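You operate a simulated robot arm through the tools that you are given. There is no shell and no other tool.

Carry out the task below with a simulated robot arm. There is one attempt and no reset: what you move stays moved.

JOB
Fold up the grey seat, lay the mat's end flat and turn both mat locks shut.
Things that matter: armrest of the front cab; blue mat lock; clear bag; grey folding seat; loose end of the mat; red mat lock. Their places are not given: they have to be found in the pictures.

Only the result counts: the job must be done as asked and must still hold three seconds after the hand-in. Knocking over, shifting, dropping, spilling or breaking anything else fails it. Flat cloth is picked up by pressing the open fingertips on it (5 to 10 N) and closing them slowly along it; thin cloth reads only 2 to 8 mm in the jaws.

ROBOT AND FRAMES
A 6-joint arm with a two-finger parallel gripper, fixed in place. Base frame: the origin is at the foot of the arm, x ahead of it, y to its left, z up; the work surface is at about z = 0.668. Readings come in m, rad, newtons and seconds.
With the tool pointing down near the work surface it reaches from about 0.16 to 0.62 m from the base axis. Its first joint turns from -2.007 to 2.007 rad. Payload 3.43 kg.
The TCP is the grasp point between the finger pads, 0.034 m short of the fingertips. In the tool frame z runs along the fingers and y along their closing line. Largest opening 0.128 m; finger width 0.024, thickness 0.012; the body of the gripper, 0.048 by 0.13 m, starts 0.096 m behind the TCP.
Orientation is that of the tool frame in the base frame, as a unit quaternion [x, y, z, w]. With the fingers straight down and closing along the base's y, the tool's x points along the base's -x, its y along +y and its z along -z.

CONTROLS
- The arm moves only by the tool arm_command. Its argument "plan" is a list of rows, each an object of numbers (a shift or turn left out is 0, a gripper value left out holds the last): "tx", "ty", "tz": the shift along the tool's x, y, z in cm; "wx", "wy", "wz": the turn, a rotation vector about the tool's x, y, z in rad; "grip": the opening, from 0 (shut) to 1 (fully open). In form: [{"tx": .., "ty": .., "tz": .., "wx": .., "wy": .., "wz": .., "grip": ..}, ...]. A call has 1 to 20 rows; each row shifts and turns the commanded pose from where the row before left it, along the tool's axes as they then stand. A row lasts 0.2 s, in which the tool goes at most 0.05 m and 0.15 rad; a call with a longer step from one row to the next is refused whole, and so is a gripper value outside its range. A pose out of reach is approached as far as the arm can. The call stops where the force on the tool passes 90 N (or 10 N more than at its start, if that is more) or the arm is blocked; 0.2 s more then pass. Each finger travels about 0.153 m/s and halts on what it meets, pressing with about 27 N; the grip force reading is that of the motor and also rises with nothing between the fingers. The clock runs only during rows and for 0.2 s after the last one: add rows that do not move to give the fingers time. It gives the time, the measured TCP pose, the force on the tool (base axes), the opening and the grip force at its end, in the units of the frame above (readings bear some noise), with the torque about the TCP (base axes, N m) and any sound that the robot's microphone picked up.
- Cameras (640 x 400 px; columns grow to the right, rows downward): "scene" is fixed at [0.4001, 0.6498, 1.3937]; the picture's right is [-1.00, 0.10, 0.00], its down [0.03, 0.34, -0.94] and it looks along [-0.09, -0.94, -0.34] (base axes); focal length 331 px, centre (320, 200). "wrist" rides on the gripper at [0.076, -0.011, -0.16] in the tool frame; the picture's right is [0.15, 0.99, 0.00], its down [-0.88, 0.13, -0.46] and it looks along [-0.45, 0.07, 0.89] (tool axes); focal length 234 px, centre (320, 200).
- capture(camera): a new picture of that camera. It takes no simulated time.
- move_column(by): slides the trunk up (or, below 0, down) by that many m; the arm rides with it, the base frame stays. It gives what a move gives, with no picture.
- locate(camera, pixels): for up to 12 pixels [column, row] of the newest picture of that camera ("zoom" is the newest enlarged one), the place [x, y, z] in the base frame of the surface seen there, good to about 0.002 m. It takes no simulated time.
- zoom(camera, box): a new picture of the part [left, top, right, bottom] of that camera's present view, enlarged. It takes no simulated time.
- hand_in(): hands the job in; it is judged then, once.

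Open the gripper and draw the arm clear of the work before you hand the job in, unless the task says otherwise.

The tools are called after ">>>" as name(argument=value, ...) on one line, values as JSON. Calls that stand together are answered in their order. arm_command: Moves the arm, as the interface text tells. Its arguments: {"type":"object","properties":{"plan":{"type":"array"}},"required":["plan"]} The other tools are called the same way: move_column (by) slides the trunk up or down; capture (camera) takes a picture; locate (camera, pixels) gives the place of the surface under pixels of a picture; zoom (camera, box) takes an enlarged picture of a part of a camera's view; hand_in () hands the job in.

At the start:

```text
time_s: 0.0
tcp_pos: [0.3591, -0.2398, 1.3214]
ee_rot: [0.0, 1.0, 0.0, 0.0]
force: [1.4, -0.7, -0.1]
torque: [-0.04, 0.0, 0.02]
grip_width: 0.1278
grasp_force: 0.1
trunk travel left (down, up): [-0.875, 0.115]
```

scene: 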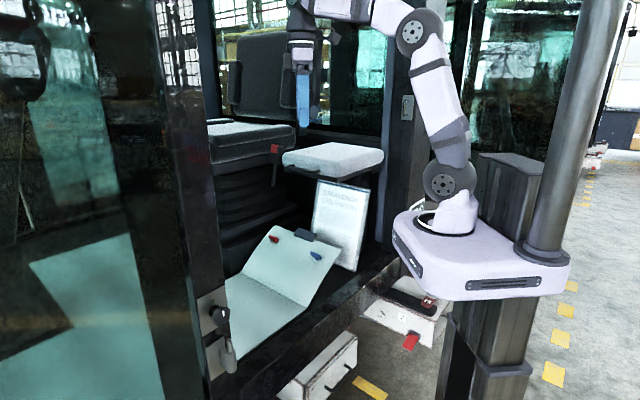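
wrist: 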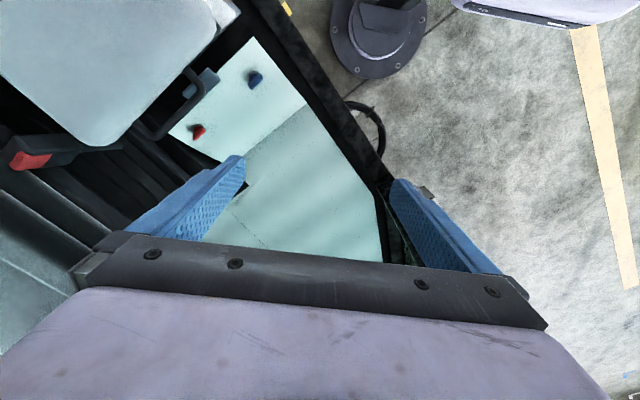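

The scene picture shows the grey folding seat at about (335,158), a clear bag at (340,225), the mat with red lock (274,239) and blue lock (316,256). I take enlarged views to see the details.

>>> zoom(camera="scene", box=[200, 100, 420, 240])

>>> zoom(camera="wrist", box=[0, 0, 400, 260])

```text
2.86 times, centred on (310, 170) of scene
```

zoom: 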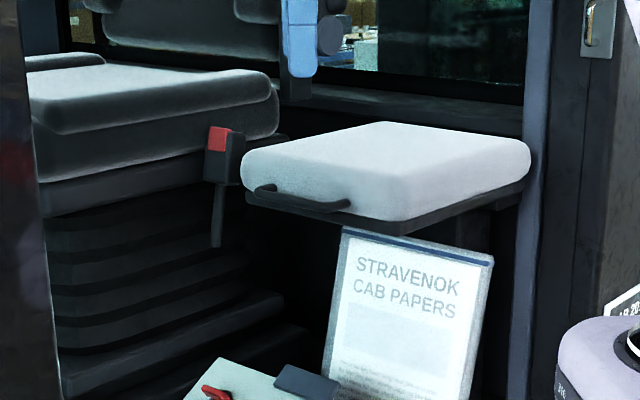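

```text
1.54 times, centred on (200, 130) of wrist
```

zoom: 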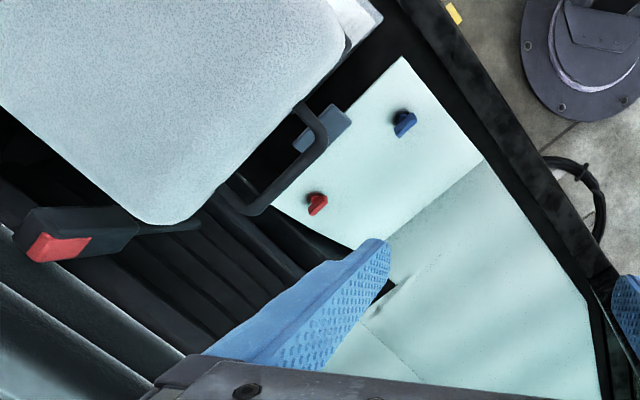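

The mat bends along a crease and its far half seems raised; I zoom on the mat and read places on the mat, seat and bag.

>>> zoom(camera="scene", box=[200, 200, 400, 328])

>>> locate(camera="scene", pixels=[[285, 162], [380, 160], [330, 145], [300, 169], [345, 180], [338, 170], [320, 183], [366, 190], [340, 230], [335, 262], [274, 239], [316, 256]])

>>> locate(camera="wrist", pixels=[[250, 38], [170, 135], [304, 100], [245, 160], [198, 131], [255, 80], [200, 85], [165, 125], [380, 260], [230, 230], [100, 100], [330, 200]])

```text
3.12 times, centred on (300, 264) of scene
```

zoom: 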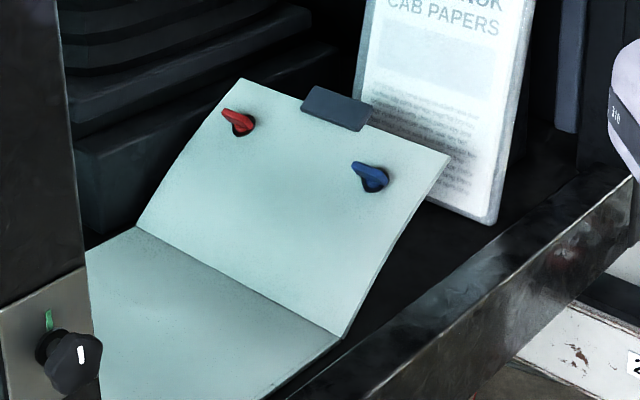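

```text
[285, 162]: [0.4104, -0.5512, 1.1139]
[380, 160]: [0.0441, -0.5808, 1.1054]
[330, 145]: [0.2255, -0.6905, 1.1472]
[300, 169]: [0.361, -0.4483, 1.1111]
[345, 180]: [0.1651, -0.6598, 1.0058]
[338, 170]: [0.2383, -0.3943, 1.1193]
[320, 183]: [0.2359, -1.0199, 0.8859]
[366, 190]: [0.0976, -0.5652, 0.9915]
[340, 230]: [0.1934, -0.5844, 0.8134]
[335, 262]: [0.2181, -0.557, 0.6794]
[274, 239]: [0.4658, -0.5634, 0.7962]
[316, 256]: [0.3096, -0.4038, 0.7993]
```

```text
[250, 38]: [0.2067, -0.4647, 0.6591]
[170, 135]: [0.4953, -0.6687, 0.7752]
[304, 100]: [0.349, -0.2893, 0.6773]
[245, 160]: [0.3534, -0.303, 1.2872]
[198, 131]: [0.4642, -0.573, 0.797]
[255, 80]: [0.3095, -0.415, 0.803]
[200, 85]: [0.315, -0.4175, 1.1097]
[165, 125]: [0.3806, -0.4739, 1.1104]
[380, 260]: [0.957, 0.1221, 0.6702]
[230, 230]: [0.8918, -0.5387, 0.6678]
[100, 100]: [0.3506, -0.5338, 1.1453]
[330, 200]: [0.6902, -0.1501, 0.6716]
```

Next I read many places on the mat (crease about (342,338) to (137,227) in the zoomed picture, edge about (448,155) to (240,80)), on the locks and on the tab and bag.

>>> locate(camera="zoom", pixels=[[342, 336], [140, 230], [442, 158], [245, 86], [340, 106], [308, 112], [360, 125], [300, 220], [240, 120], [372, 178], [484, 218], [430, 200]])

>>> locate(camera="scene", pixels=[[320, 182], [365, 192], [352, 215], [322, 210], [360, 262], [272, 148], [275, 170], [245, 130], [384, 150], [350, 146], [400, 100], [300, 80]])

>>> zoom(camera="scene", box=[250, 215, 350, 279])

```text
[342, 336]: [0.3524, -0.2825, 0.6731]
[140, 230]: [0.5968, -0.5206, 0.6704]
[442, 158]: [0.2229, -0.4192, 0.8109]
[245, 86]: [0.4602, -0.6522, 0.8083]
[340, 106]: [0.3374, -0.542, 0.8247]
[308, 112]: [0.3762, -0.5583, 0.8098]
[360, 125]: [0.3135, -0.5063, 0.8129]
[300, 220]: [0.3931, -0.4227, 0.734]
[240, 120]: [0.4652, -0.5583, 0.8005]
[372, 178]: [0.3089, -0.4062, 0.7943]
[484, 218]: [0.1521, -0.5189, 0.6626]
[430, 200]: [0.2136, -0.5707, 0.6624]
```

```text
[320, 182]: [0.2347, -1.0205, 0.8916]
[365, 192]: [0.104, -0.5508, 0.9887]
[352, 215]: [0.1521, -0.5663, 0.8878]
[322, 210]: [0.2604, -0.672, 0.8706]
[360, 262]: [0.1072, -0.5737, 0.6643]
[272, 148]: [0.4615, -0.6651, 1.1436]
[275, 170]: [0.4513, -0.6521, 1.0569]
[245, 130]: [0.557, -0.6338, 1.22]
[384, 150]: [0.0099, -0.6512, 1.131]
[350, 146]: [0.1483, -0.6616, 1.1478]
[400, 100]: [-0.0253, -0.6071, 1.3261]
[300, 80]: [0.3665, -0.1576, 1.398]
```

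```text
6.25 times, centred on (300, 247) of scene
```

zoom: 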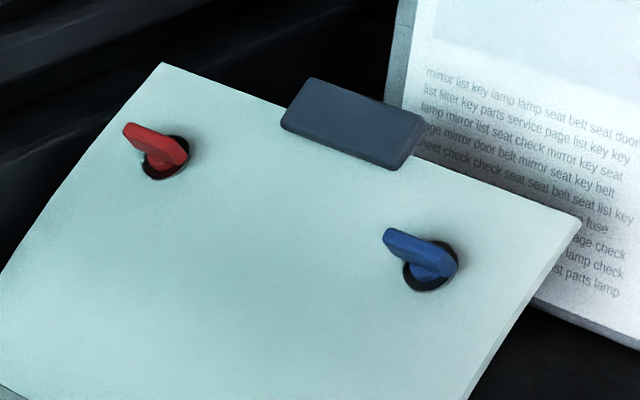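

The flap rises from its crease at about (0.35,-0.28)–(0.60,-0.52) to an edge near z = 0.81, and the seat hangs over it at z ≈ 1.11. I look closer at the seat's front edge, handle and underside, and at the dark arm with the red end.

>>> zoom(camera="scene", box=[262, 135, 392, 218])

>>> zoom(camera="wrist", box=[0, 40, 260, 206])

```text
4.82 times, centred on (327, 176) of scene
```

zoom: 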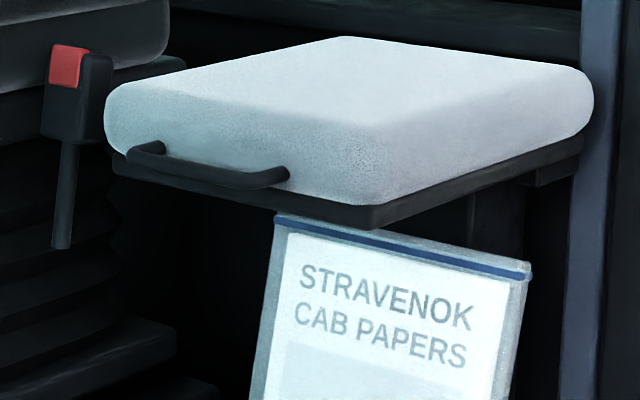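

```text
2.41 times, centred on (130, 123) of wrist
```

zoom: 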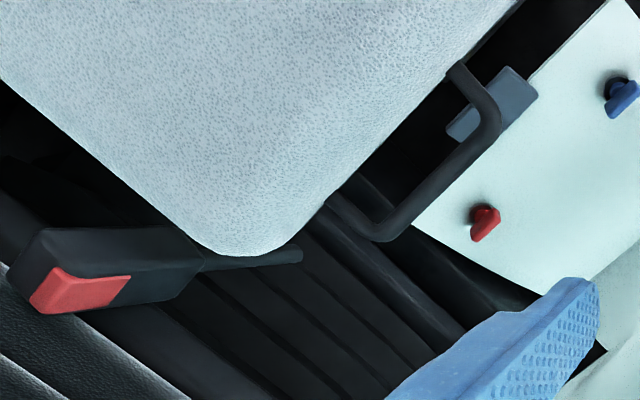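

Using the enlarged wrist picture I read the handle corners ((350,190), (385,235), (490,135), (460,75)), seat corner, and buckle points.

>>> locate(camera="zoom", pixels=[[345, 205], [383, 232], [490, 125], [460, 75], [440, 180], [230, 250], [320, 190], [450, 60], [100, 255], [85, 285], [280, 255], [510, 100]])

>>> locate(camera="scene", pixels=[[290, 171], [319, 180], [338, 181], [342, 181], [337, 178], [370, 168], [376, 165], [286, 168], [300, 174], [352, 177], [230, 100], [345, 128]])

```text
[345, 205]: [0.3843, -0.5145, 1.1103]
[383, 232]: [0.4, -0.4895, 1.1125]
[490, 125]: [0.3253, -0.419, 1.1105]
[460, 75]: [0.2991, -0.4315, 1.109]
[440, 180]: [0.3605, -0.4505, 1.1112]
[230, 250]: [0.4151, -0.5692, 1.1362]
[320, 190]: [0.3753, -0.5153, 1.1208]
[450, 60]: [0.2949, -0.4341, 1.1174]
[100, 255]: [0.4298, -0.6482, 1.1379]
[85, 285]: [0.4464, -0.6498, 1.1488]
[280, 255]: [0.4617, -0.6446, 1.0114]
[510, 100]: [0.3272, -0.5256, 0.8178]
```

```text
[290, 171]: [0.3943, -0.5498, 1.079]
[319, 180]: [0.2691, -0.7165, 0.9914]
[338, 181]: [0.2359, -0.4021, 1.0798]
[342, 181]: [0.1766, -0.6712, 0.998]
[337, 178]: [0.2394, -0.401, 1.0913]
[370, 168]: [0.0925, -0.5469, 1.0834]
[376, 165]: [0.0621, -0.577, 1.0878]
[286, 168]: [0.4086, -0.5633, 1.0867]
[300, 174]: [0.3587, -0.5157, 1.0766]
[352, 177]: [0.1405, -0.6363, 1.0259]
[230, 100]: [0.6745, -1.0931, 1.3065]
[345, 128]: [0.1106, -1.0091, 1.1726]
```

The seat's front frame edge runs at z ≈ 1.077 from (0.236,-0.402) to (0.409,-0.563), with the handle centred near (0.363,-0.454,1.11) and the hinge on the far side (direction (-0.70,-0.715)). I turn the tool in place to yaw it and pitch it level, pointing toward the hinge, closing the fingers as I go.

>>> arm_command(plan=[{"wz": -0.133, "grip": 0}, {"wz": -0.133}, {"wz": -0.133}, {"wz": -0.133}, {"wz": -0.133}, {"wz": -0.131}, {"wy": 0.14}, {"wy": 0.14}, {"wy": 0.14}, {"wy": 0.14}, {"wy": 0.14}])

```text
time_s: 2.4
tcp_pos: [0.3612, -0.2384, 1.3204]
ee_rot: [-0.364, 0.865, -0.135, -0.317]
force: [-0.5, -0.2, -0.5]
torque: [-0.01, -0.01, -0.02]
grip_width: 0.0
grasp_force: 27.1
trunk travel left (down, up): [-0.875, 0.115]
```

The turn went as commanded. I finish pitching to level (0.87 rad more) and take pictures.

>>> arm_command(plan=[{"wy": 0.145}, {"wy": 0.145}, {"wy": 0.145}, {"wy": 0.145}, {"wy": 0.145}, {"wy": 0.146}])

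>>> capture(camera="scene")

>>> capture(camera="wrist")

```text
time_s: 3.8
tcp_pos: [0.3299, -0.2843, 1.2903]
ee_rot: [-0.277, 0.651, -0.277, -0.65]
force: [0.2, 0.0, -1.4]
torque: [0.02, 0.0, 0.01]
grip_width: 0.0
grasp_force: 27.3
out of reach, approached as far as the arm can: row 4, 5, 6
trunk travel left (down, up): [-0.875, 0.115]
```

```text
taken
```

scene: 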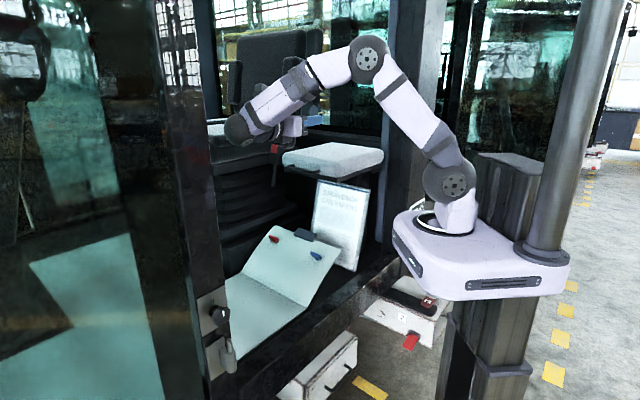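

```text
taken
```

wrist: 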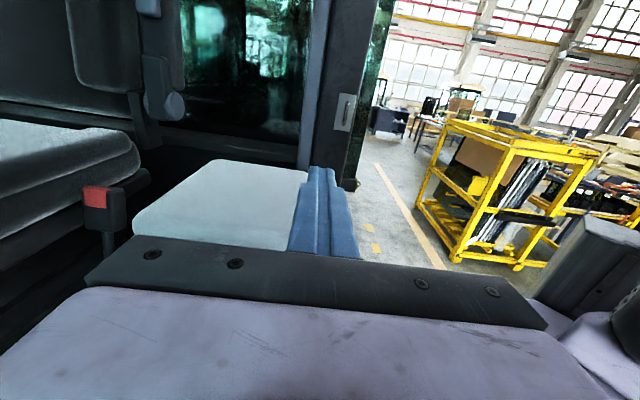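

The level pose toward the hinge is at the edge of reach, so I instead yaw the tool to point along -y (about 0.77 rad about the vertical), where the wrist comes nearer the base.

>>> arm_command(plan=[{"wx": 0.128}, {"wx": 0.128}, {"wx": 0.128}, {"wx": 0.128}, {"wx": 0.128}, {"wx": 0.13}, {}])

```text
time_s: 5.4
tcp_pos: [0.3305, -0.2839, 1.2895]
ee_rot: [0.5, -0.5, 0.499, 0.501]
force: [-0.1, 0.0, 0.4]
torque: [-0.02, 0.0, -0.01]
grip_width: 0.0
grasp_force: 26.9
trunk travel left (down, up): [-0.875, 0.115]
```

The tool now points along -y with its x axis up. I shift to x ≈ 0.27 and go down to z ≈ 1.045, still in front of the seat edge.

>>> arm_command(plan=[{"ty": 2.9}, {"ty": 2.9}, {"tx": -3}, {"tx": -3}, {"tx": -3}, {"tx": -3}, {"tx": -3}, {"tx": -3}, {"tx": -3}, {"tx": -3.4}, {}])

>>> capture(camera="scene")

>>> capture(camera="wrist")

```text
time_s: 7.8
tcp_pos: [0.2929, -0.2841, 1.0526]
ee_rot: [-0.498, 0.502, -0.5, -0.501]
force: [0.3, -0.7, 0.2]
torque: [0.04, 0.03, 0.02]
grip_width: 0.0
grasp_force: 26.6
out of reach, approached as far as the arm can: row 3, 4, 5
trunk travel left (down, up): [-0.875, 0.115]
```

```text
taken
```

scene: 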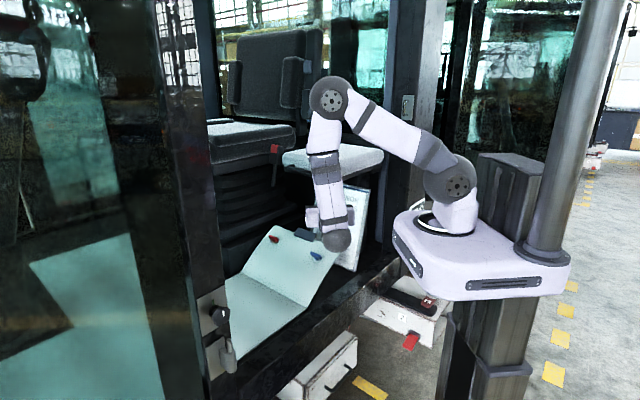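

```text
taken
```

wrist: 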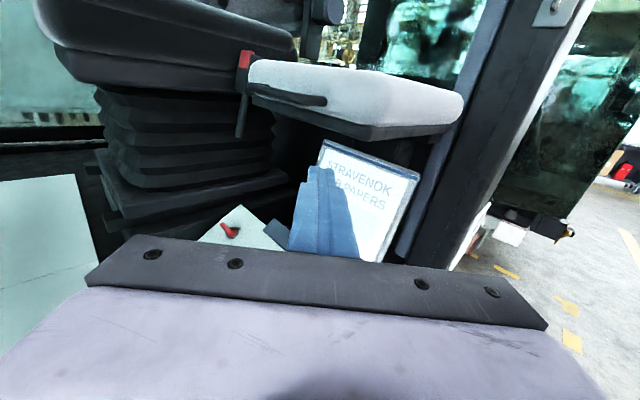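

The tip is in front of and below the seat's front edge (TCP (0.293,-0.284,1.053)). I go in under the seat along -y, 1 cm lower.

>>> arm_command(plan=[{"tx": -0.8, "ty": 0.4}, {"tz": 2.9}, {"tz": 2.9}, {"tz": 2.9}, {"tz": 2.9}, {"tz": 2.9}, {"tz": 2.9}, {"tz": 2.9}, {"tz": 2.9}, {}])

>>> capture(camera="scene")

>>> capture(camera="wrist")

```text
time_s: 10.0
tcp_pos: [0.289, -0.5186, 1.0457]
ee_rot: [-0.499, 0.501, -0.499, -0.5]
force: [-0.3, -0.4, -0.1]
torque: [0.0, -0.03, -0.02]
grip_width: 0.0003
grasp_force: 26.7
trunk travel left (down, up): [-0.875, 0.115]
```

```text
taken
```

scene: 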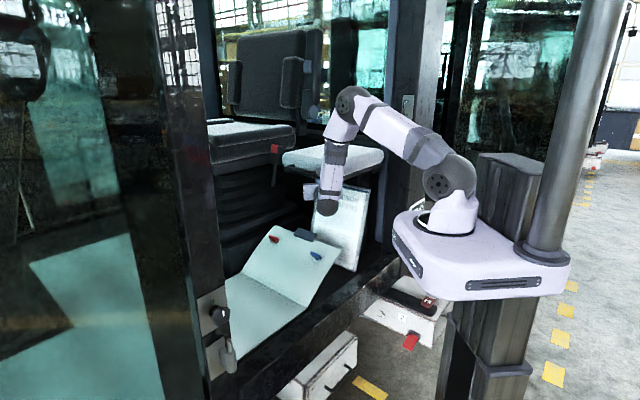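

```text
taken
```

wrist: 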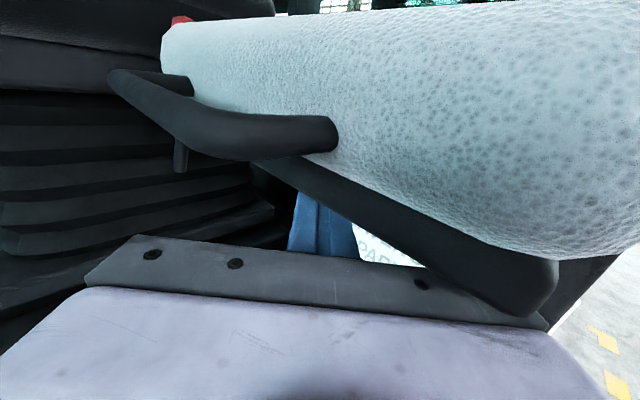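

The fingers are under the seat beside the handle. Before lifting I check where the arm's own links are relative to the seat.

>>> locate(camera="scene", pixels=[[350, 100], [336, 140], [333, 155], [330, 185], [328, 207], [380, 115], [311, 190], [440, 185], [330, 165]])

>>> zoom(camera="scene", box=[262, 80, 422, 220])

```text
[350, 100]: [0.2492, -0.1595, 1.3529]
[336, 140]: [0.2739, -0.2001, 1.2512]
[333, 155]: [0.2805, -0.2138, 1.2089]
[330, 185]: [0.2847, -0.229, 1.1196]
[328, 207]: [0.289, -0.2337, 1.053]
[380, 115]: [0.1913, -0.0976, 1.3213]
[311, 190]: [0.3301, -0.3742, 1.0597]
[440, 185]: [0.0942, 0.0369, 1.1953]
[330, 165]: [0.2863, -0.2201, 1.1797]
```

```text
2.86 times, centred on (342, 150) of scene
```

zoom: 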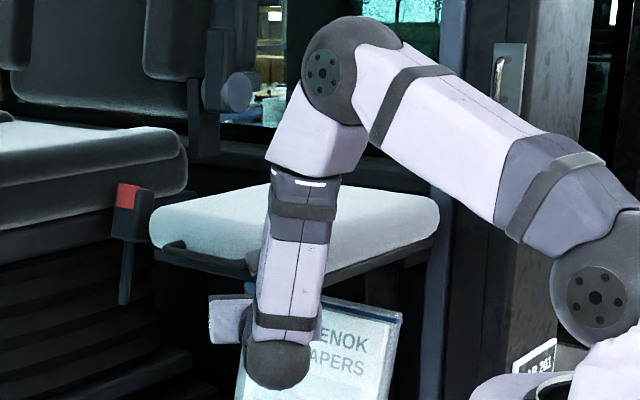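

Arm links are clear of the seat. I lift under the seat along the first part of its arc (about 0.4 rad) and check.

>>> arm_command(plan=[{"tx": 1.9}, {"tx": 2.77, "ty": 0.1, "tz": 0.1}, {"tx": 2.74, "ty": 0.29, "tz": 0.29}, {"tx": 2.68, "ty": 0.48, "tz": 0.49}, {"tx": 2.6, "ty": 0.67, "tz": 0.68}, {}])

>>> capture(camera="scene")

>>> capture(camera="wrist")

```text
time_s: 11.4
tcp_pos: [0.276, -0.531, 1.1731]
ee_rot: [0.498, -0.5, 0.499, 0.504]
force: [13.9, 13.8, -5.4]
torque: [0.05, 0.13, 0.33]
grip_width: 0.0
grasp_force: 27.0
trunk travel left (down, up): [-0.875, 0.115]
```

```text
taken
```

scene: 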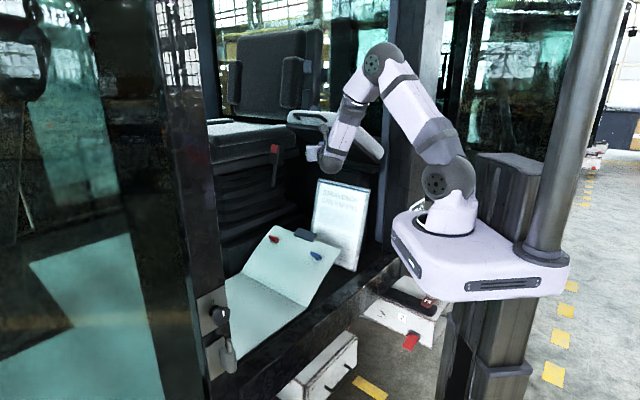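

```text
taken
```

wrist: 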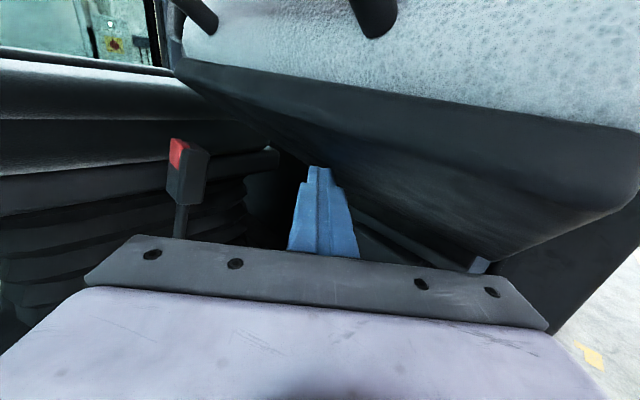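

The seat is lifting on the fingertips with about 20 N of reaction. I continue along the arc to about 1.0 rad.

>>> arm_command(plan=[{"tx": 2.49, "ty": 0.84, "tz": 0.86}, {"tx": 2.36, "ty": 1.02, "tz": 1.04}, {"tx": 2.2, "ty": 1.18, "tz": 1.2}, {"tx": 2.03, "ty": 1.32, "tz": 1.35}, {"tx": 1.83, "ty": 1.46, "tz": 1.49}, {"tx": 1.61, "ty": 1.58, "tz": 1.61}, {}])

>>> capture(camera="scene")

>>> capture(camera="wrist")

```text
time_s: 13.0
tcp_pos: [0.1967, -0.61, 1.2931]
ee_rot: [-0.498, 0.503, -0.497, -0.501]
force: [-0.1, 0.5, 0.5]
torque: [0.0, 0.04, -0.03]
grip_width: 0.0
grasp_force: 26.5
trunk travel left (down, up): [-0.875, 0.115]
```

```text
taken
```

scene: 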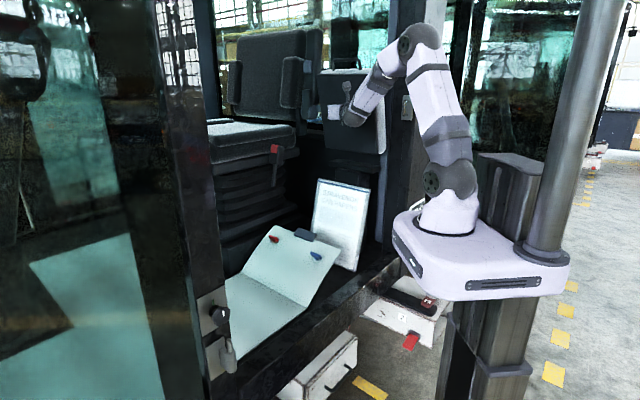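

```text
taken
```

wrist: 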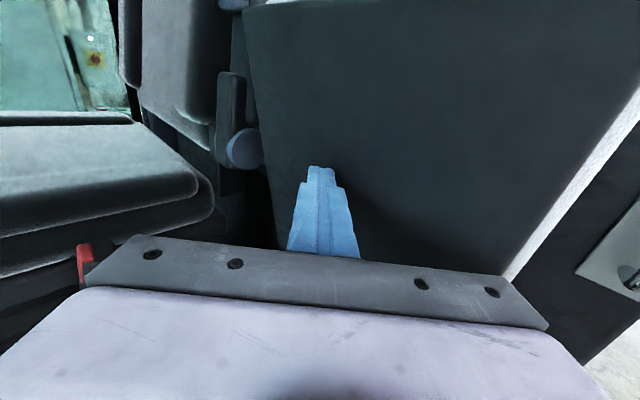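

The force has dropped to zero and the seat looks nearly upright, apparently gone over by itself. I measure its underside plane to see how far it has folded.

>>> locate(camera="wrist", pixels=[[280, 60], [300, 120], [400, 100], [500, 60], [400, 200], [480, 220], [560, 100], [350, 30], [250, 20], [500, 265], [240, 150], [270, 180]])

>>> zoom(camera="scene", box=[270, 30, 430, 170])

```text
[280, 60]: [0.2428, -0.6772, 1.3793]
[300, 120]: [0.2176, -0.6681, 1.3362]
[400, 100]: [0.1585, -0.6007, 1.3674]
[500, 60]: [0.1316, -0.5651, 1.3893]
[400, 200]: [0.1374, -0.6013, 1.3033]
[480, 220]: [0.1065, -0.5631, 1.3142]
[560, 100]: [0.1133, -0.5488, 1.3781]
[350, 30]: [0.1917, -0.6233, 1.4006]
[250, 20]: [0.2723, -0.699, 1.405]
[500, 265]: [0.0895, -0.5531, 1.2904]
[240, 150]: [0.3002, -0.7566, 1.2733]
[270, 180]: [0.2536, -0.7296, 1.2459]
```

```text
2.86 times, centred on (350, 100) of scene
```

zoom: 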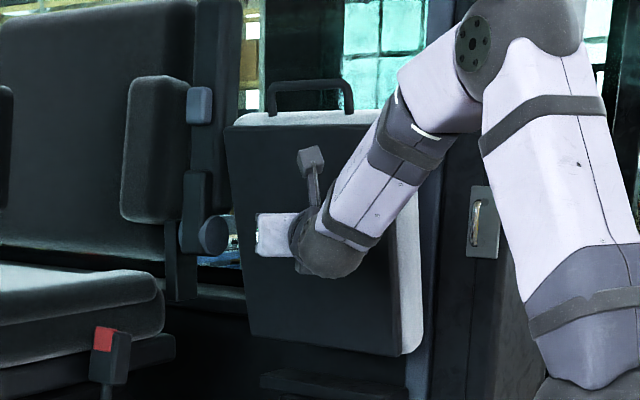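

The seat stands about 13° short of vertical with the fingertips some 5 mm off it. I push it gently further toward the hinge in small steps, watching the force and sound.

>>> arm_command(plan=[{"tx": 0.1, "ty": 0.7, "tz": 0.71}, {"tx": 0.1, "ty": 0.7, "tz": 0.71}, {}])

```text
time_s: 13.8
tcp_pos: [0.1847, -0.6229, 1.2978]
ee_rot: [-0.498, 0.502, -0.499, -0.501]
force: [0.8, 1.1, 0.7]
torque: [0.0, 0.0, 0.02]
grip_width: 0.0
grasp_force: 26.9
trunk travel left (down, up): [-0.875, 0.115]
```

Little force so far; I continue 2 cm more.

>>> arm_command(plan=[{"ty": 0.7, "tz": 0.71}, {"ty": 0.7, "tz": 0.71}, {}])

>>> capture(camera="wrist")

>>> locate(camera="wrist", pixels=[[400, 100], [400, 200], [500, 60], [500, 220], [350, 30], [460, 30]])

```text
time_s: 14.6
tcp_pos: [0.1779, -0.629, 1.2983]
ee_rot: [0.502, -0.497, 0.5, 0.501]
force: [18.9, 32.5, -2.7]
torque: [-0.24, 0.19, 0.3]
grip_width: 0.0001
grasp_force: 27.4
trunk travel left (down, up): [-0.875, 0.115]
```

```text
taken
```

wrist: 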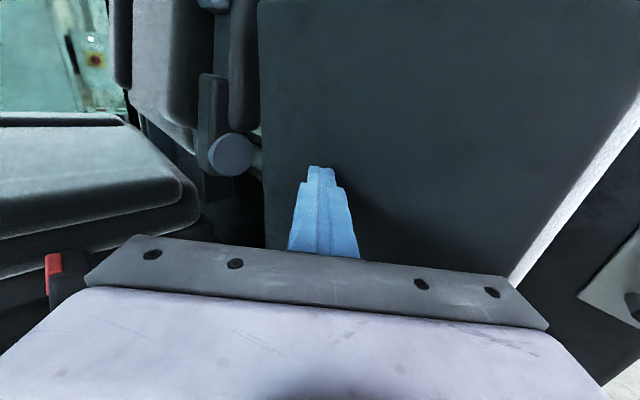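

```text
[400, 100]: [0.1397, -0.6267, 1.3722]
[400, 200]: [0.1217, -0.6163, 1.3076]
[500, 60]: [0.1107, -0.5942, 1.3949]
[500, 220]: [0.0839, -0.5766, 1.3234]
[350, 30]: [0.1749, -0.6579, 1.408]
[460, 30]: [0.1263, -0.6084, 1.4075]
```

The force rose to about 37 N with the seat now about 5° from vertical, which looks like its stop. I back off 3 cm and check that the seat stays up.

>>> arm_command(plan=[{"ty": -0.7, "tz": -0.71}, {"ty": -0.7, "tz": -0.71}, {"tz": -2}, {}, {}, {}])

>>> capture(camera="wrist")

>>> locate(camera="wrist", pixels=[[400, 100], [400, 200], [500, 60], [500, 220], [350, 30], [460, 30]])

```text
time_s: 16.0
tcp_pos: [0.1854, -0.6016, 1.2976]
ee_rot: [-0.499, 0.501, -0.499, -0.5]
force: [0.5, -0.3, -0.4]
torque: [-0.03, 0.01, 0.01]
grip_width: 0.0
grasp_force: 27.0
trunk travel left (down, up): [-0.875, 0.115]
```

```text
taken
```

wrist: 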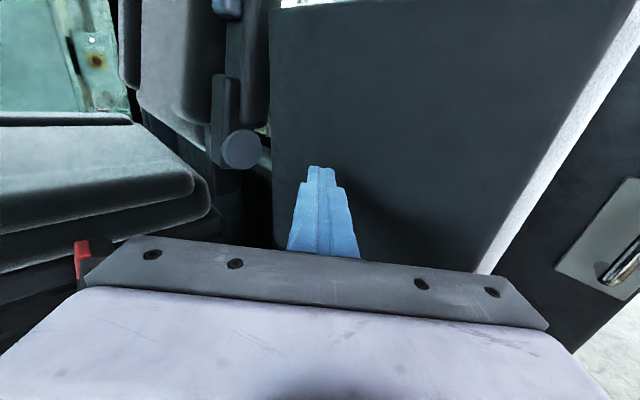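

```text
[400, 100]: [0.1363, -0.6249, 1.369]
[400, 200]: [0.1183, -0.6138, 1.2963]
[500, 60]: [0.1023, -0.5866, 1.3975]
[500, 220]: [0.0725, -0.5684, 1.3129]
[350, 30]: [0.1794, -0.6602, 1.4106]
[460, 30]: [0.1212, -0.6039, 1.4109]
```

The seat stays up about 4° from vertical with nothing touching it. I withdraw the tool along +y, then pitch it to point straight down.

>>> arm_command(plan=[{"tz": -4}, {"tz": -4}, {"tz": -4}, {"tz": -4}, {"tz": -4}, {"tz": -4}, {"wy": -0.143}, {"wy": -0.143}, {"wy": -0.143}, {"wy": -0.143}, {"wy": -0.143}, {"wy": -0.143}, {"wy": -0.143}, {"wy": -0.143}, {"wy": -0.143}, {"wy": -0.143}, {"wy": -0.141}, {}])

>>> capture(camera="scene")

>>> capture(camera="wrist")

```text
time_s: 19.8
tcp_pos: [0.2241, -0.3981, 1.314]
ee_rot: [-0.706, 0.708, 0.001, 0.0]
force: [0.2, -0.4, 0.0]
torque: [-0.04, -0.01, -0.01]
grip_width: 0.0001
grasp_force: 27.0
out of reach, approached as far as the arm can: row 5, 6, 7, 8
trunk travel left (down, up): [-0.875, 0.115]
```

```text
taken
```

scene: 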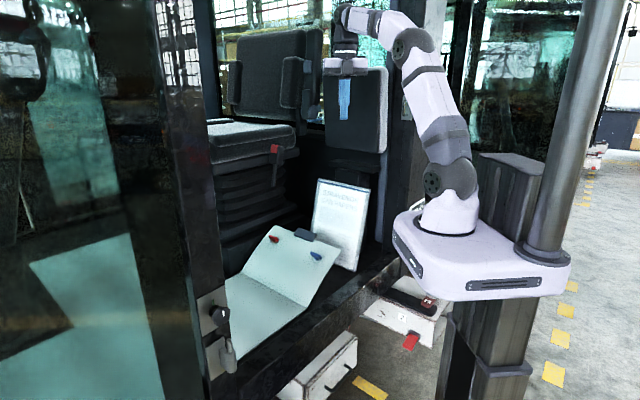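

```text
taken
```

wrist: 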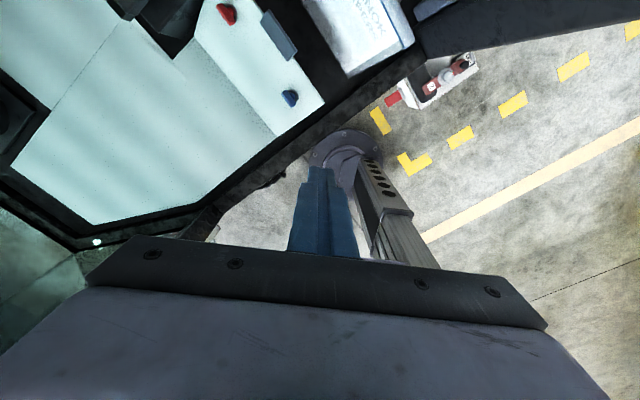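

Tool is straight down at (0.224,-0.398,1.314). I yaw so the fingers will close across the lock levers (tool x along the crease direction) and look again.

>>> arm_command(plan=[{"wz": -0.134}, {"wz": -0.134}, {"wz": -0.134}, {"wz": -0.134}, {"wz": -0.134}, {"wz": -0.13}, {}])

>>> capture(camera="wrist")

>>> zoom(camera="scene", box=[260, 222, 340, 273])

```text
time_s: 21.4
tcp_pos: [0.3881, -0.262, 1.303]
ee_rot: [0.922, -0.387, -0.001, 0.003]
force: [0.1, 0.1, -0.2]
torque: [0.03, 0.01, 0.0]
grip_width: 0.0
grasp_force: 26.4
out of reach, approached as far as the arm can: row 3, 4, 5, 6
trunk travel left (down, up): [-0.875, 0.115]
```

```text
taken
```

wrist: 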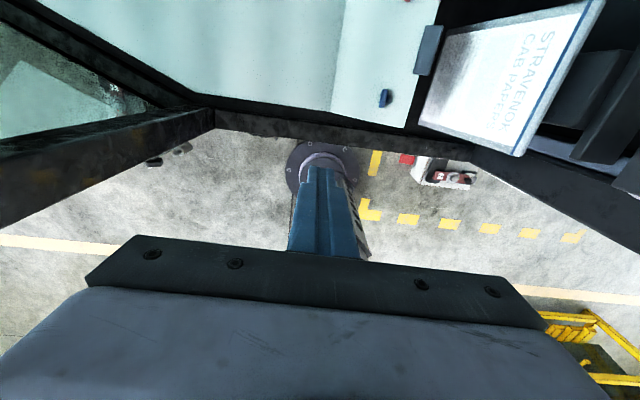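

```text
7.84 times, centred on (300, 248) of scene
```

zoom: 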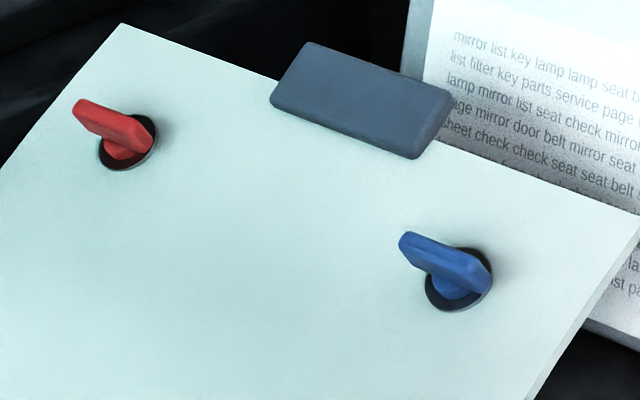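

The arm could not hold that yaw at this height and slid to (0.388,-0.262). Before lowering the trunk I check the room around the white base and the cab sill.

>>> capture(camera="scene")

>>> locate(camera="scene", pixels=[[395, 225], [395, 240], [470, 285], [560, 280], [440, 298], [385, 262], [360, 285], [330, 310], [400, 245], [410, 275], [425, 300], [430, 320]])

>>> zoom(camera="scene", box=[340, 180, 600, 346])

```text
taken
```

scene: 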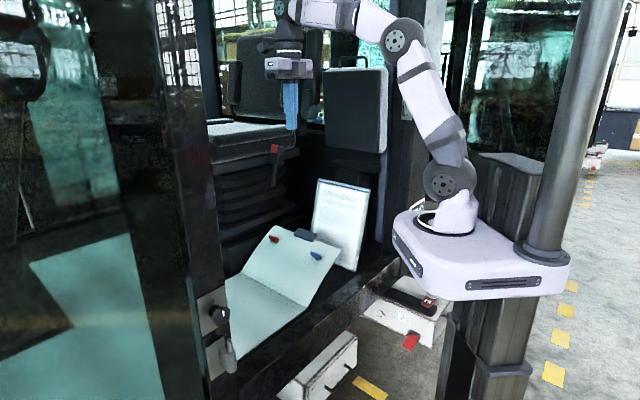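

```text
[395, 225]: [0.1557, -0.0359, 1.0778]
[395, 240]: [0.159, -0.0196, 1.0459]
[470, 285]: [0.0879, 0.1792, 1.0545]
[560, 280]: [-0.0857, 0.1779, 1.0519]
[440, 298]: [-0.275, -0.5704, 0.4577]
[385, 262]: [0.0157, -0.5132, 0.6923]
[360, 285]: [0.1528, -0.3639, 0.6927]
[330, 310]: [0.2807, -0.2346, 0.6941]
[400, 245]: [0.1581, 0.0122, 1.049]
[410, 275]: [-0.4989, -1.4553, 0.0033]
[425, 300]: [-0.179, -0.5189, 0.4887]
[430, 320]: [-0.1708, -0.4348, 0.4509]
```

```text
2.41 times, centred on (470, 263) of scene
```

zoom: 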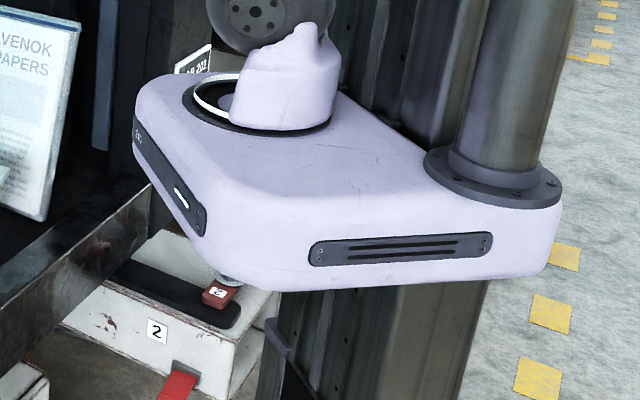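

The base box (to x ≈ 0.16) stays clear of the sill line (about 0.36 m away), so I lower the trunk by 0.30 m to bring the floor into good reach.

>>> move_column(by=-0.3)

>>> capture(camera="scene")

>>> capture(camera="wrist")

```text
time_s: 24.4
tcp_pos: [0.3878, -0.2594, 1.0017]
ee_rot: [0.922, -0.388, -0.001, 0.005]
force: [0.6, 0.1, 0.1]
torque: [0.04, 0.02, 0.0]
grip_width: 0.0001
grasp_force: 27.0
trunk travel left (down, up): [-0.575, 0.415]
```

```text
taken
```

scene: 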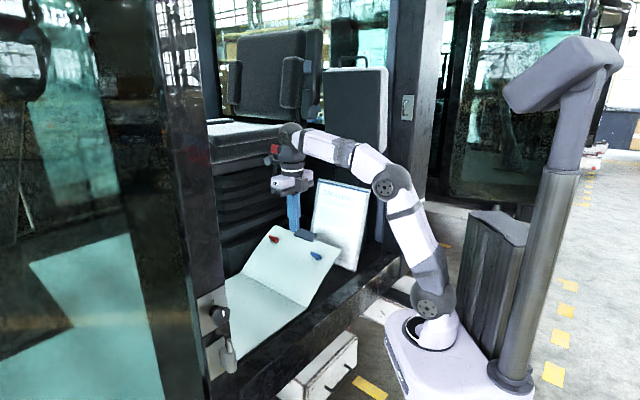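

```text
taken
```

wrist: 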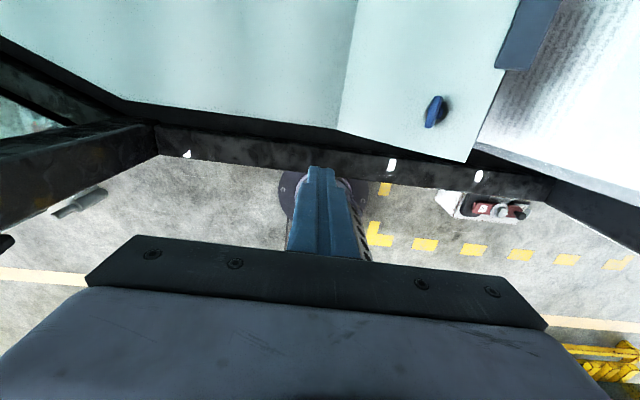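

Seat still stands. I move over the flap between the tab and the blue lock, to about (0.330,-0.477), staying at z = 1.0.

>>> arm_command(plan=[{"tx": 2.3, "ty": 3.87}, {"tx": 2.3, "ty": 3.87}, {"tx": 2.3, "ty": 3.87}, {"tx": 2.3, "ty": 3.87}, {"tx": 2.28, "ty": 3.86}, {}])

>>> capture(camera="scene")

>>> capture(camera="wrist")

```text
time_s: 25.8
tcp_pos: [0.4432, -0.3079, 0.9899]
ee_rot: [0.92, -0.393, -0.001, 0.005]
force: [0.6, -0.6, -0.1]
torque: [0.0, -0.01, 0.0]
grip_width: 0.0002
grasp_force: 27.1
out of reach, approached as far as the arm can: row 1, 2, 3, 4, 5
trunk travel left (down, up): [-0.575, 0.415]
```

```text
taken
```

scene: 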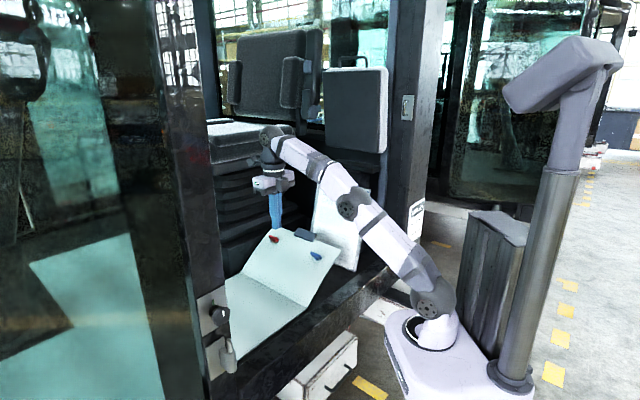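

```text
taken
```

wrist: 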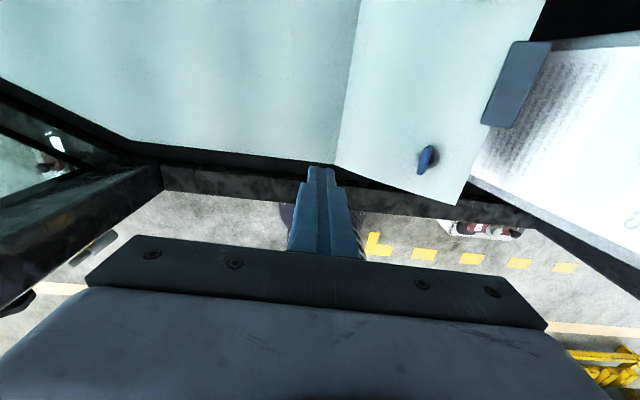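

At this height the arm is stretched out; the wrist needs to be nearer shoulder height. I raise the trunk 0.1 m and then come lower with the tool before going across.

>>> move_column(by=0.1)

>>> arm_command(plan=[{"tz": 3.5}, {"tz": 3.5}, {"tz": 3.5}, {"tz": 3.5}, {"tz": 3.5}, {"tz": 3.5}, {}])

```text
time_s: 27.1
tcp_pos: [0.4424, -0.3068, 1.0894]
ee_rot: [0.92, -0.393, -0.001, 0.005]
force: [0.6, -0.8, 0.1]
torque: [0.03, 0.02, -0.05]
grip_width: 0.0
grasp_force: 26.7
trunk travel left (down, up): [-0.675, 0.315]
```

```text
time_s: 28.7
tcp_pos: [0.4428, -0.3078, 0.8788]
ee_rot: [0.92, -0.393, 0.0, 0.005]
force: [-0.2, 1.0, -0.3]
torque: [-0.02, 0.0, 0.0]
grip_width: 0.0
grasp_force: 27.0
trunk travel left (down, up): [-0.675, 0.315]
```

Now at z = 0.879 (tips at 0.845, above the flap edge at 0.81). I move across to about (0.330,-0.477).

>>> arm_command(plan=[{"tx": 0.87, "ty": 3.96}, {"tx": 0.87, "ty": 3.96}, {"tx": 0.87, "ty": 3.96}, {"tx": 0.87, "ty": 3.96}, {"tx": 0.87, "ty": 3.96}, {}])

>>> capture(camera="scene")

>>> capture(camera="wrist")

```text
time_s: 30.1
tcp_pos: [0.4323, -0.3416, 0.8708]
ee_rot: [0.914, -0.406, -0.004, 0.02]
force: [0.0, 0.3, 0.7]
torque: [0.01, -0.02, -0.02]
grip_width: 0.0
grasp_force: 26.8
out of reach, approached as far as the arm can: row 1, 2, 3, 4, 5
trunk travel left (down, up): [-0.675, 0.315]
```

```text
taken
```

scene: 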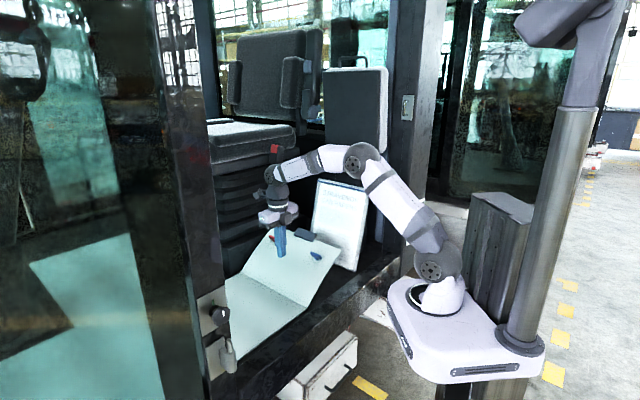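

```text
taken
```

wrist: 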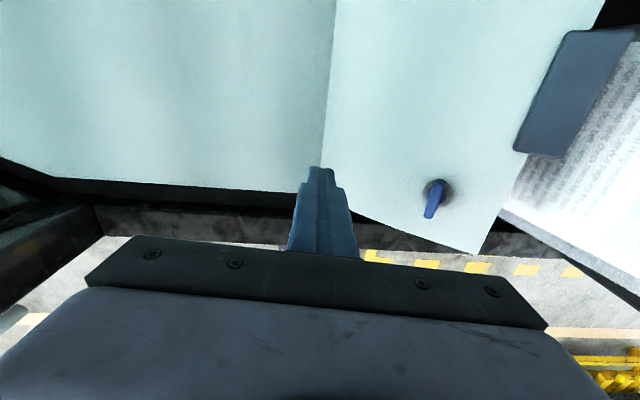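

The arm is not stretched but limited by wrist yaw in this direction (tool x can't go past about 10° short of the arm's azimuth). I turn the tool back clockwise by 0.9 rad and then look.

>>> arm_command(plan=[{"tz": -1.5, "wz": 0.13}, {"wz": 0.13}, {"wz": 0.13}, {"wz": 0.13}, {"wz": 0.13}, {"wz": 0.13}, {"wz": 0.12}, {}])

>>> capture(camera="wrist")

```text
time_s: 31.9
tcp_pos: [0.4357, -0.3405, 0.8848]
ee_rot: [-0.656, 0.754, -0.001, -0.006]
force: [0.3, 0.4, -0.7]
torque: [0.0, -0.03, -0.02]
grip_width: 0.0003
grasp_force: 26.7
trunk travel left (down, up): [-0.675, 0.315]
```

```text
taken
```

wrist: 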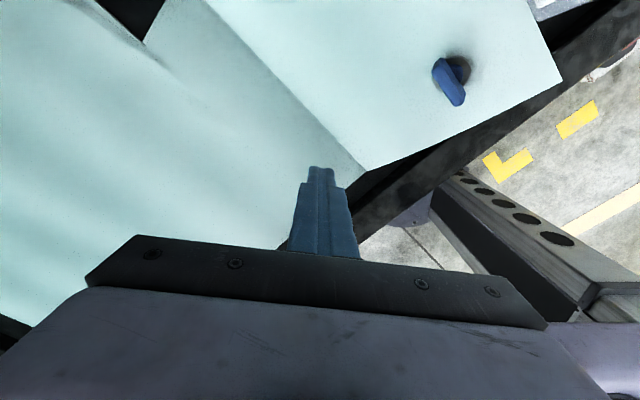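

Now the blue lock is visible at (452,82). I zoom in on it for markings and lever direction.

>>> zoom(camera="wrist", box=[400, 40, 500, 103])

>>> locate(camera="wrist", pixels=[[440, 65], [458, 100], [450, 82], [462, 70], [425, 80], [480, 90], [360, 170], [562, 82], [520, 0], [300, 105]])

```text
6.35 times, centred on (450, 72) of wrist
```

zoom: 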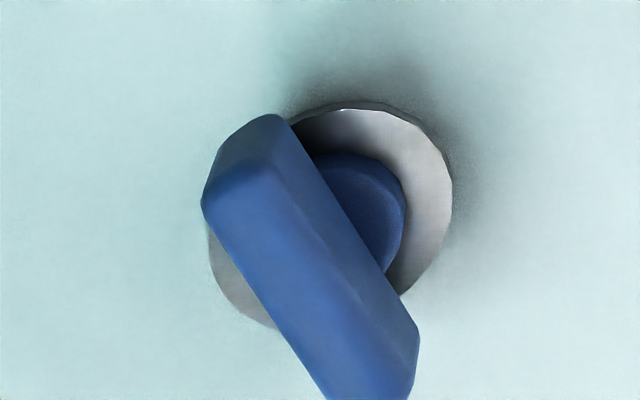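

```text
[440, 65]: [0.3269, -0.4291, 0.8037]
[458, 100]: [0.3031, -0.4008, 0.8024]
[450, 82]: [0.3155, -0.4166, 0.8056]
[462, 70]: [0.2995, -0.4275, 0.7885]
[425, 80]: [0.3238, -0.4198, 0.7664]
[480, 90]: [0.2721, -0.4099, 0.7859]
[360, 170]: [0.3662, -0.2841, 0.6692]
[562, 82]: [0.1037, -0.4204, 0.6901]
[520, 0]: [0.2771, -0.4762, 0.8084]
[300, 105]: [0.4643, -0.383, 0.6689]
```

The lock is a turn-button: a bar about 4 cm long lying along the crease direction, on a stem in a metal eyelet. I go over the flap between the blue lock and the tab with the closed fingers.

>>> arm_command(plan=[{"tx": 3.73, "ty": 2.14}, {"tx": 3.73, "ty": 2.14}, {"tx": 3.73, "ty": 2.14}, {"tx": 3.73, "ty": 2.14}, {}])

>>> capture(camera="wrist")

>>> capture(camera="scene")

```text
time_s: 33.1
tcp_pos: [0.3305, -0.4783, 0.8845]
ee_rot: [-0.659, 0.753, -0.002, -0.006]
force: [0.6, -0.3, -0.2]
torque: [-0.02, -0.04, 0.0]
grip_width: 0.0
grasp_force: 27.2
trunk travel left (down, up): [-0.675, 0.315]
```

```text
taken
```

wrist: 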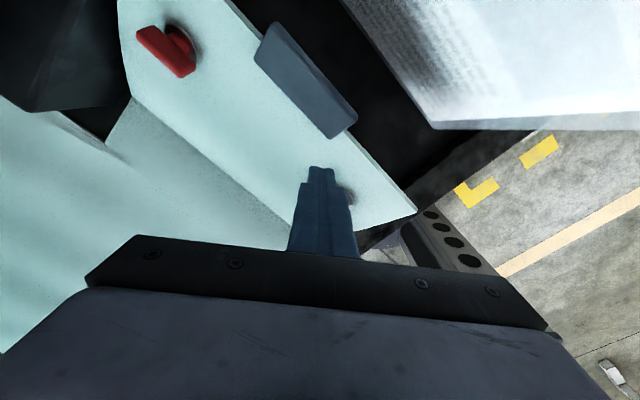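

```text
taken
```

scene: 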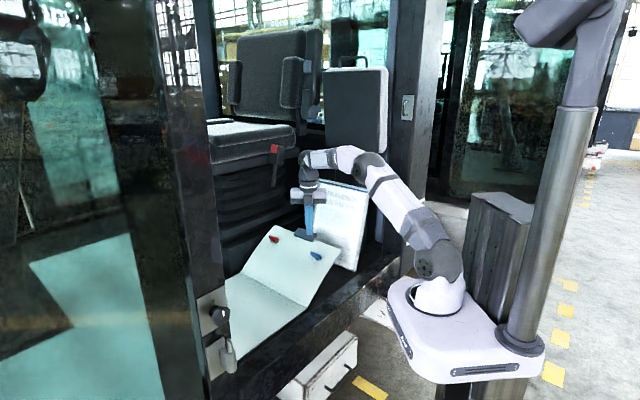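

The closed fingertips are over the flap beside the tab at (320,170). I bring them down onto the flap and begin following its arc, checking the force.

>>> arm_command(plan=[{"tz": 3}, {"tz": 2.5}, {"tz": 1.0}, {"tx": 0.92, "ty": 0.68, "tz": 1.75}, {"tx": 0.73, "ty": 0.54, "tz": 1.77}, {}])

>>> capture(camera="scene")

>>> capture(camera="wrist")

```text
time_s: 34.5
tcp_pos: [0.3159, -0.4933, 0.7868]
ee_rot: [-0.657, 0.754, -0.001, -0.006]
force: [0.4, 0.2, -0.3]
torque: [0.0, 0.02, 0.01]
grip_width: 0.0
grasp_force: 27.1
trunk travel left (down, up): [-0.675, 0.315]
```

```text
taken
```

scene: 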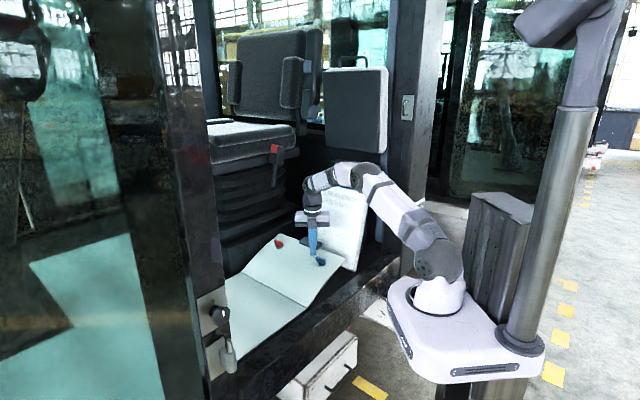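

```text
taken
```

wrist: 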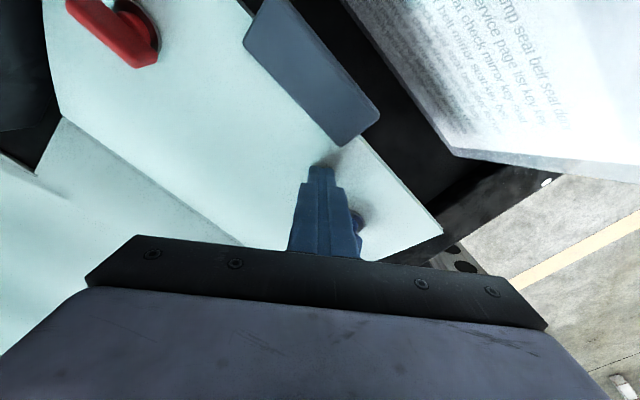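

The flap is giving way with hardly any force. I carry on along the arc to the floor.

>>> arm_command(plan=[{"tx": 0.57, "ty": 0.42, "tz": 1.86}, {"tx": 0.41, "ty": 0.3, "tz": 1.92}, {"tx": 0.26, "ty": 0.19, "tz": 1.96}, {}])

>>> capture(camera="scene")

>>> capture(camera="wrist")

```text
time_s: 35.5
tcp_pos: [0.3032, -0.5037, 0.7284]
ee_rot: [-0.657, 0.754, -0.002, -0.005]
force: [-0.4, -0.1, -0.6]
torque: [-0.03, 0.02, -0.01]
grip_width: 0.0
grasp_force: 27.1
trunk travel left (down, up): [-0.675, 0.315]
```

```text
taken
```

scene: 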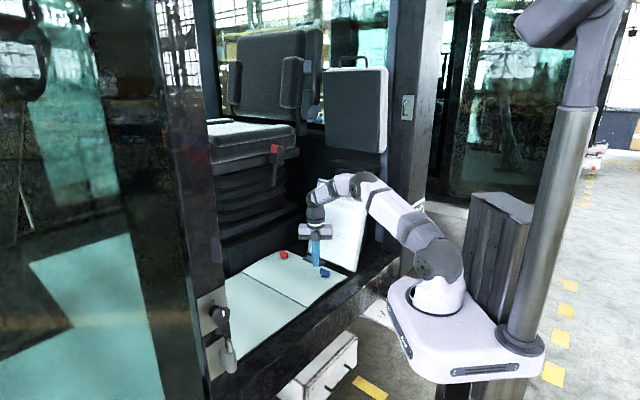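

```text
taken
```

wrist: 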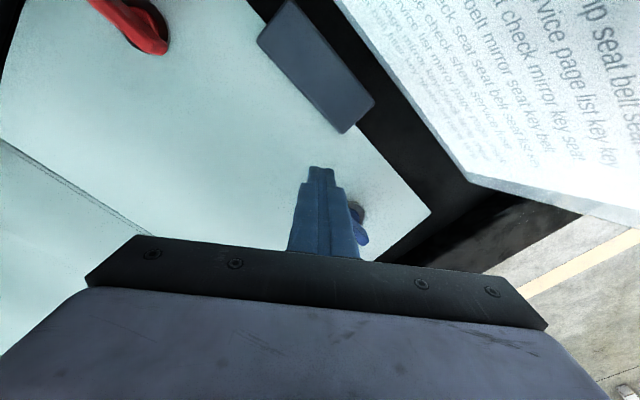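

The flap is nearly down (tips at about z = 0.694). I press the last 2 cm slowly.

>>> arm_command(plan=[{"tz": 0.8}, {"tz": 0.6}, {"tz": 0.4}, {}])

>>> capture(camera="wrist")

>>> locate(camera="wrist", pixels=[[420, 215], [250, 100], [100, 100], [345, 125], [290, 10], [300, 70], [160, 45], [380, 200], [200, 180], [60, 250]])

```text
time_s: 36.5
tcp_pos: [0.3045, -0.5041, 0.7121]
ee_rot: [-0.657, 0.754, -0.002, -0.005]
force: [-0.7, 0.6, 2.8]
torque: [0.05, -0.01, 0.01]
grip_width: 0.0
grasp_force: 27.0
trunk travel left (down, up): [-0.675, 0.315]
```

```text
taken
```

wrist: 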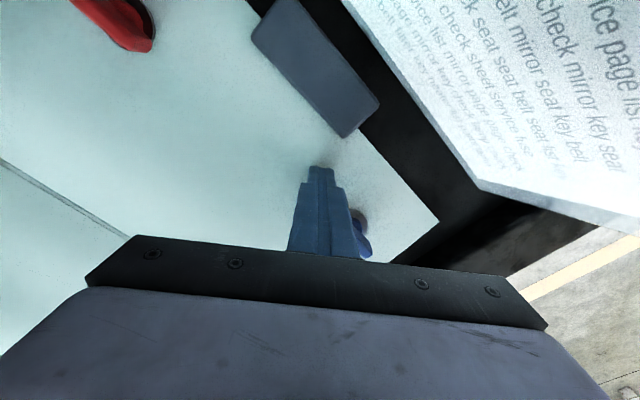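

```text
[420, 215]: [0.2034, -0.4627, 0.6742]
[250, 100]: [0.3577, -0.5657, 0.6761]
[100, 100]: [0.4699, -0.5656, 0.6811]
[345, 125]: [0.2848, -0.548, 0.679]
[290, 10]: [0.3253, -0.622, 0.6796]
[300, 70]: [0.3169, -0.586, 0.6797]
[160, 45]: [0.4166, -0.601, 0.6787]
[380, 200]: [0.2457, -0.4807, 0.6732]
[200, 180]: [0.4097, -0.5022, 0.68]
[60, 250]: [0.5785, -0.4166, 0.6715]
```

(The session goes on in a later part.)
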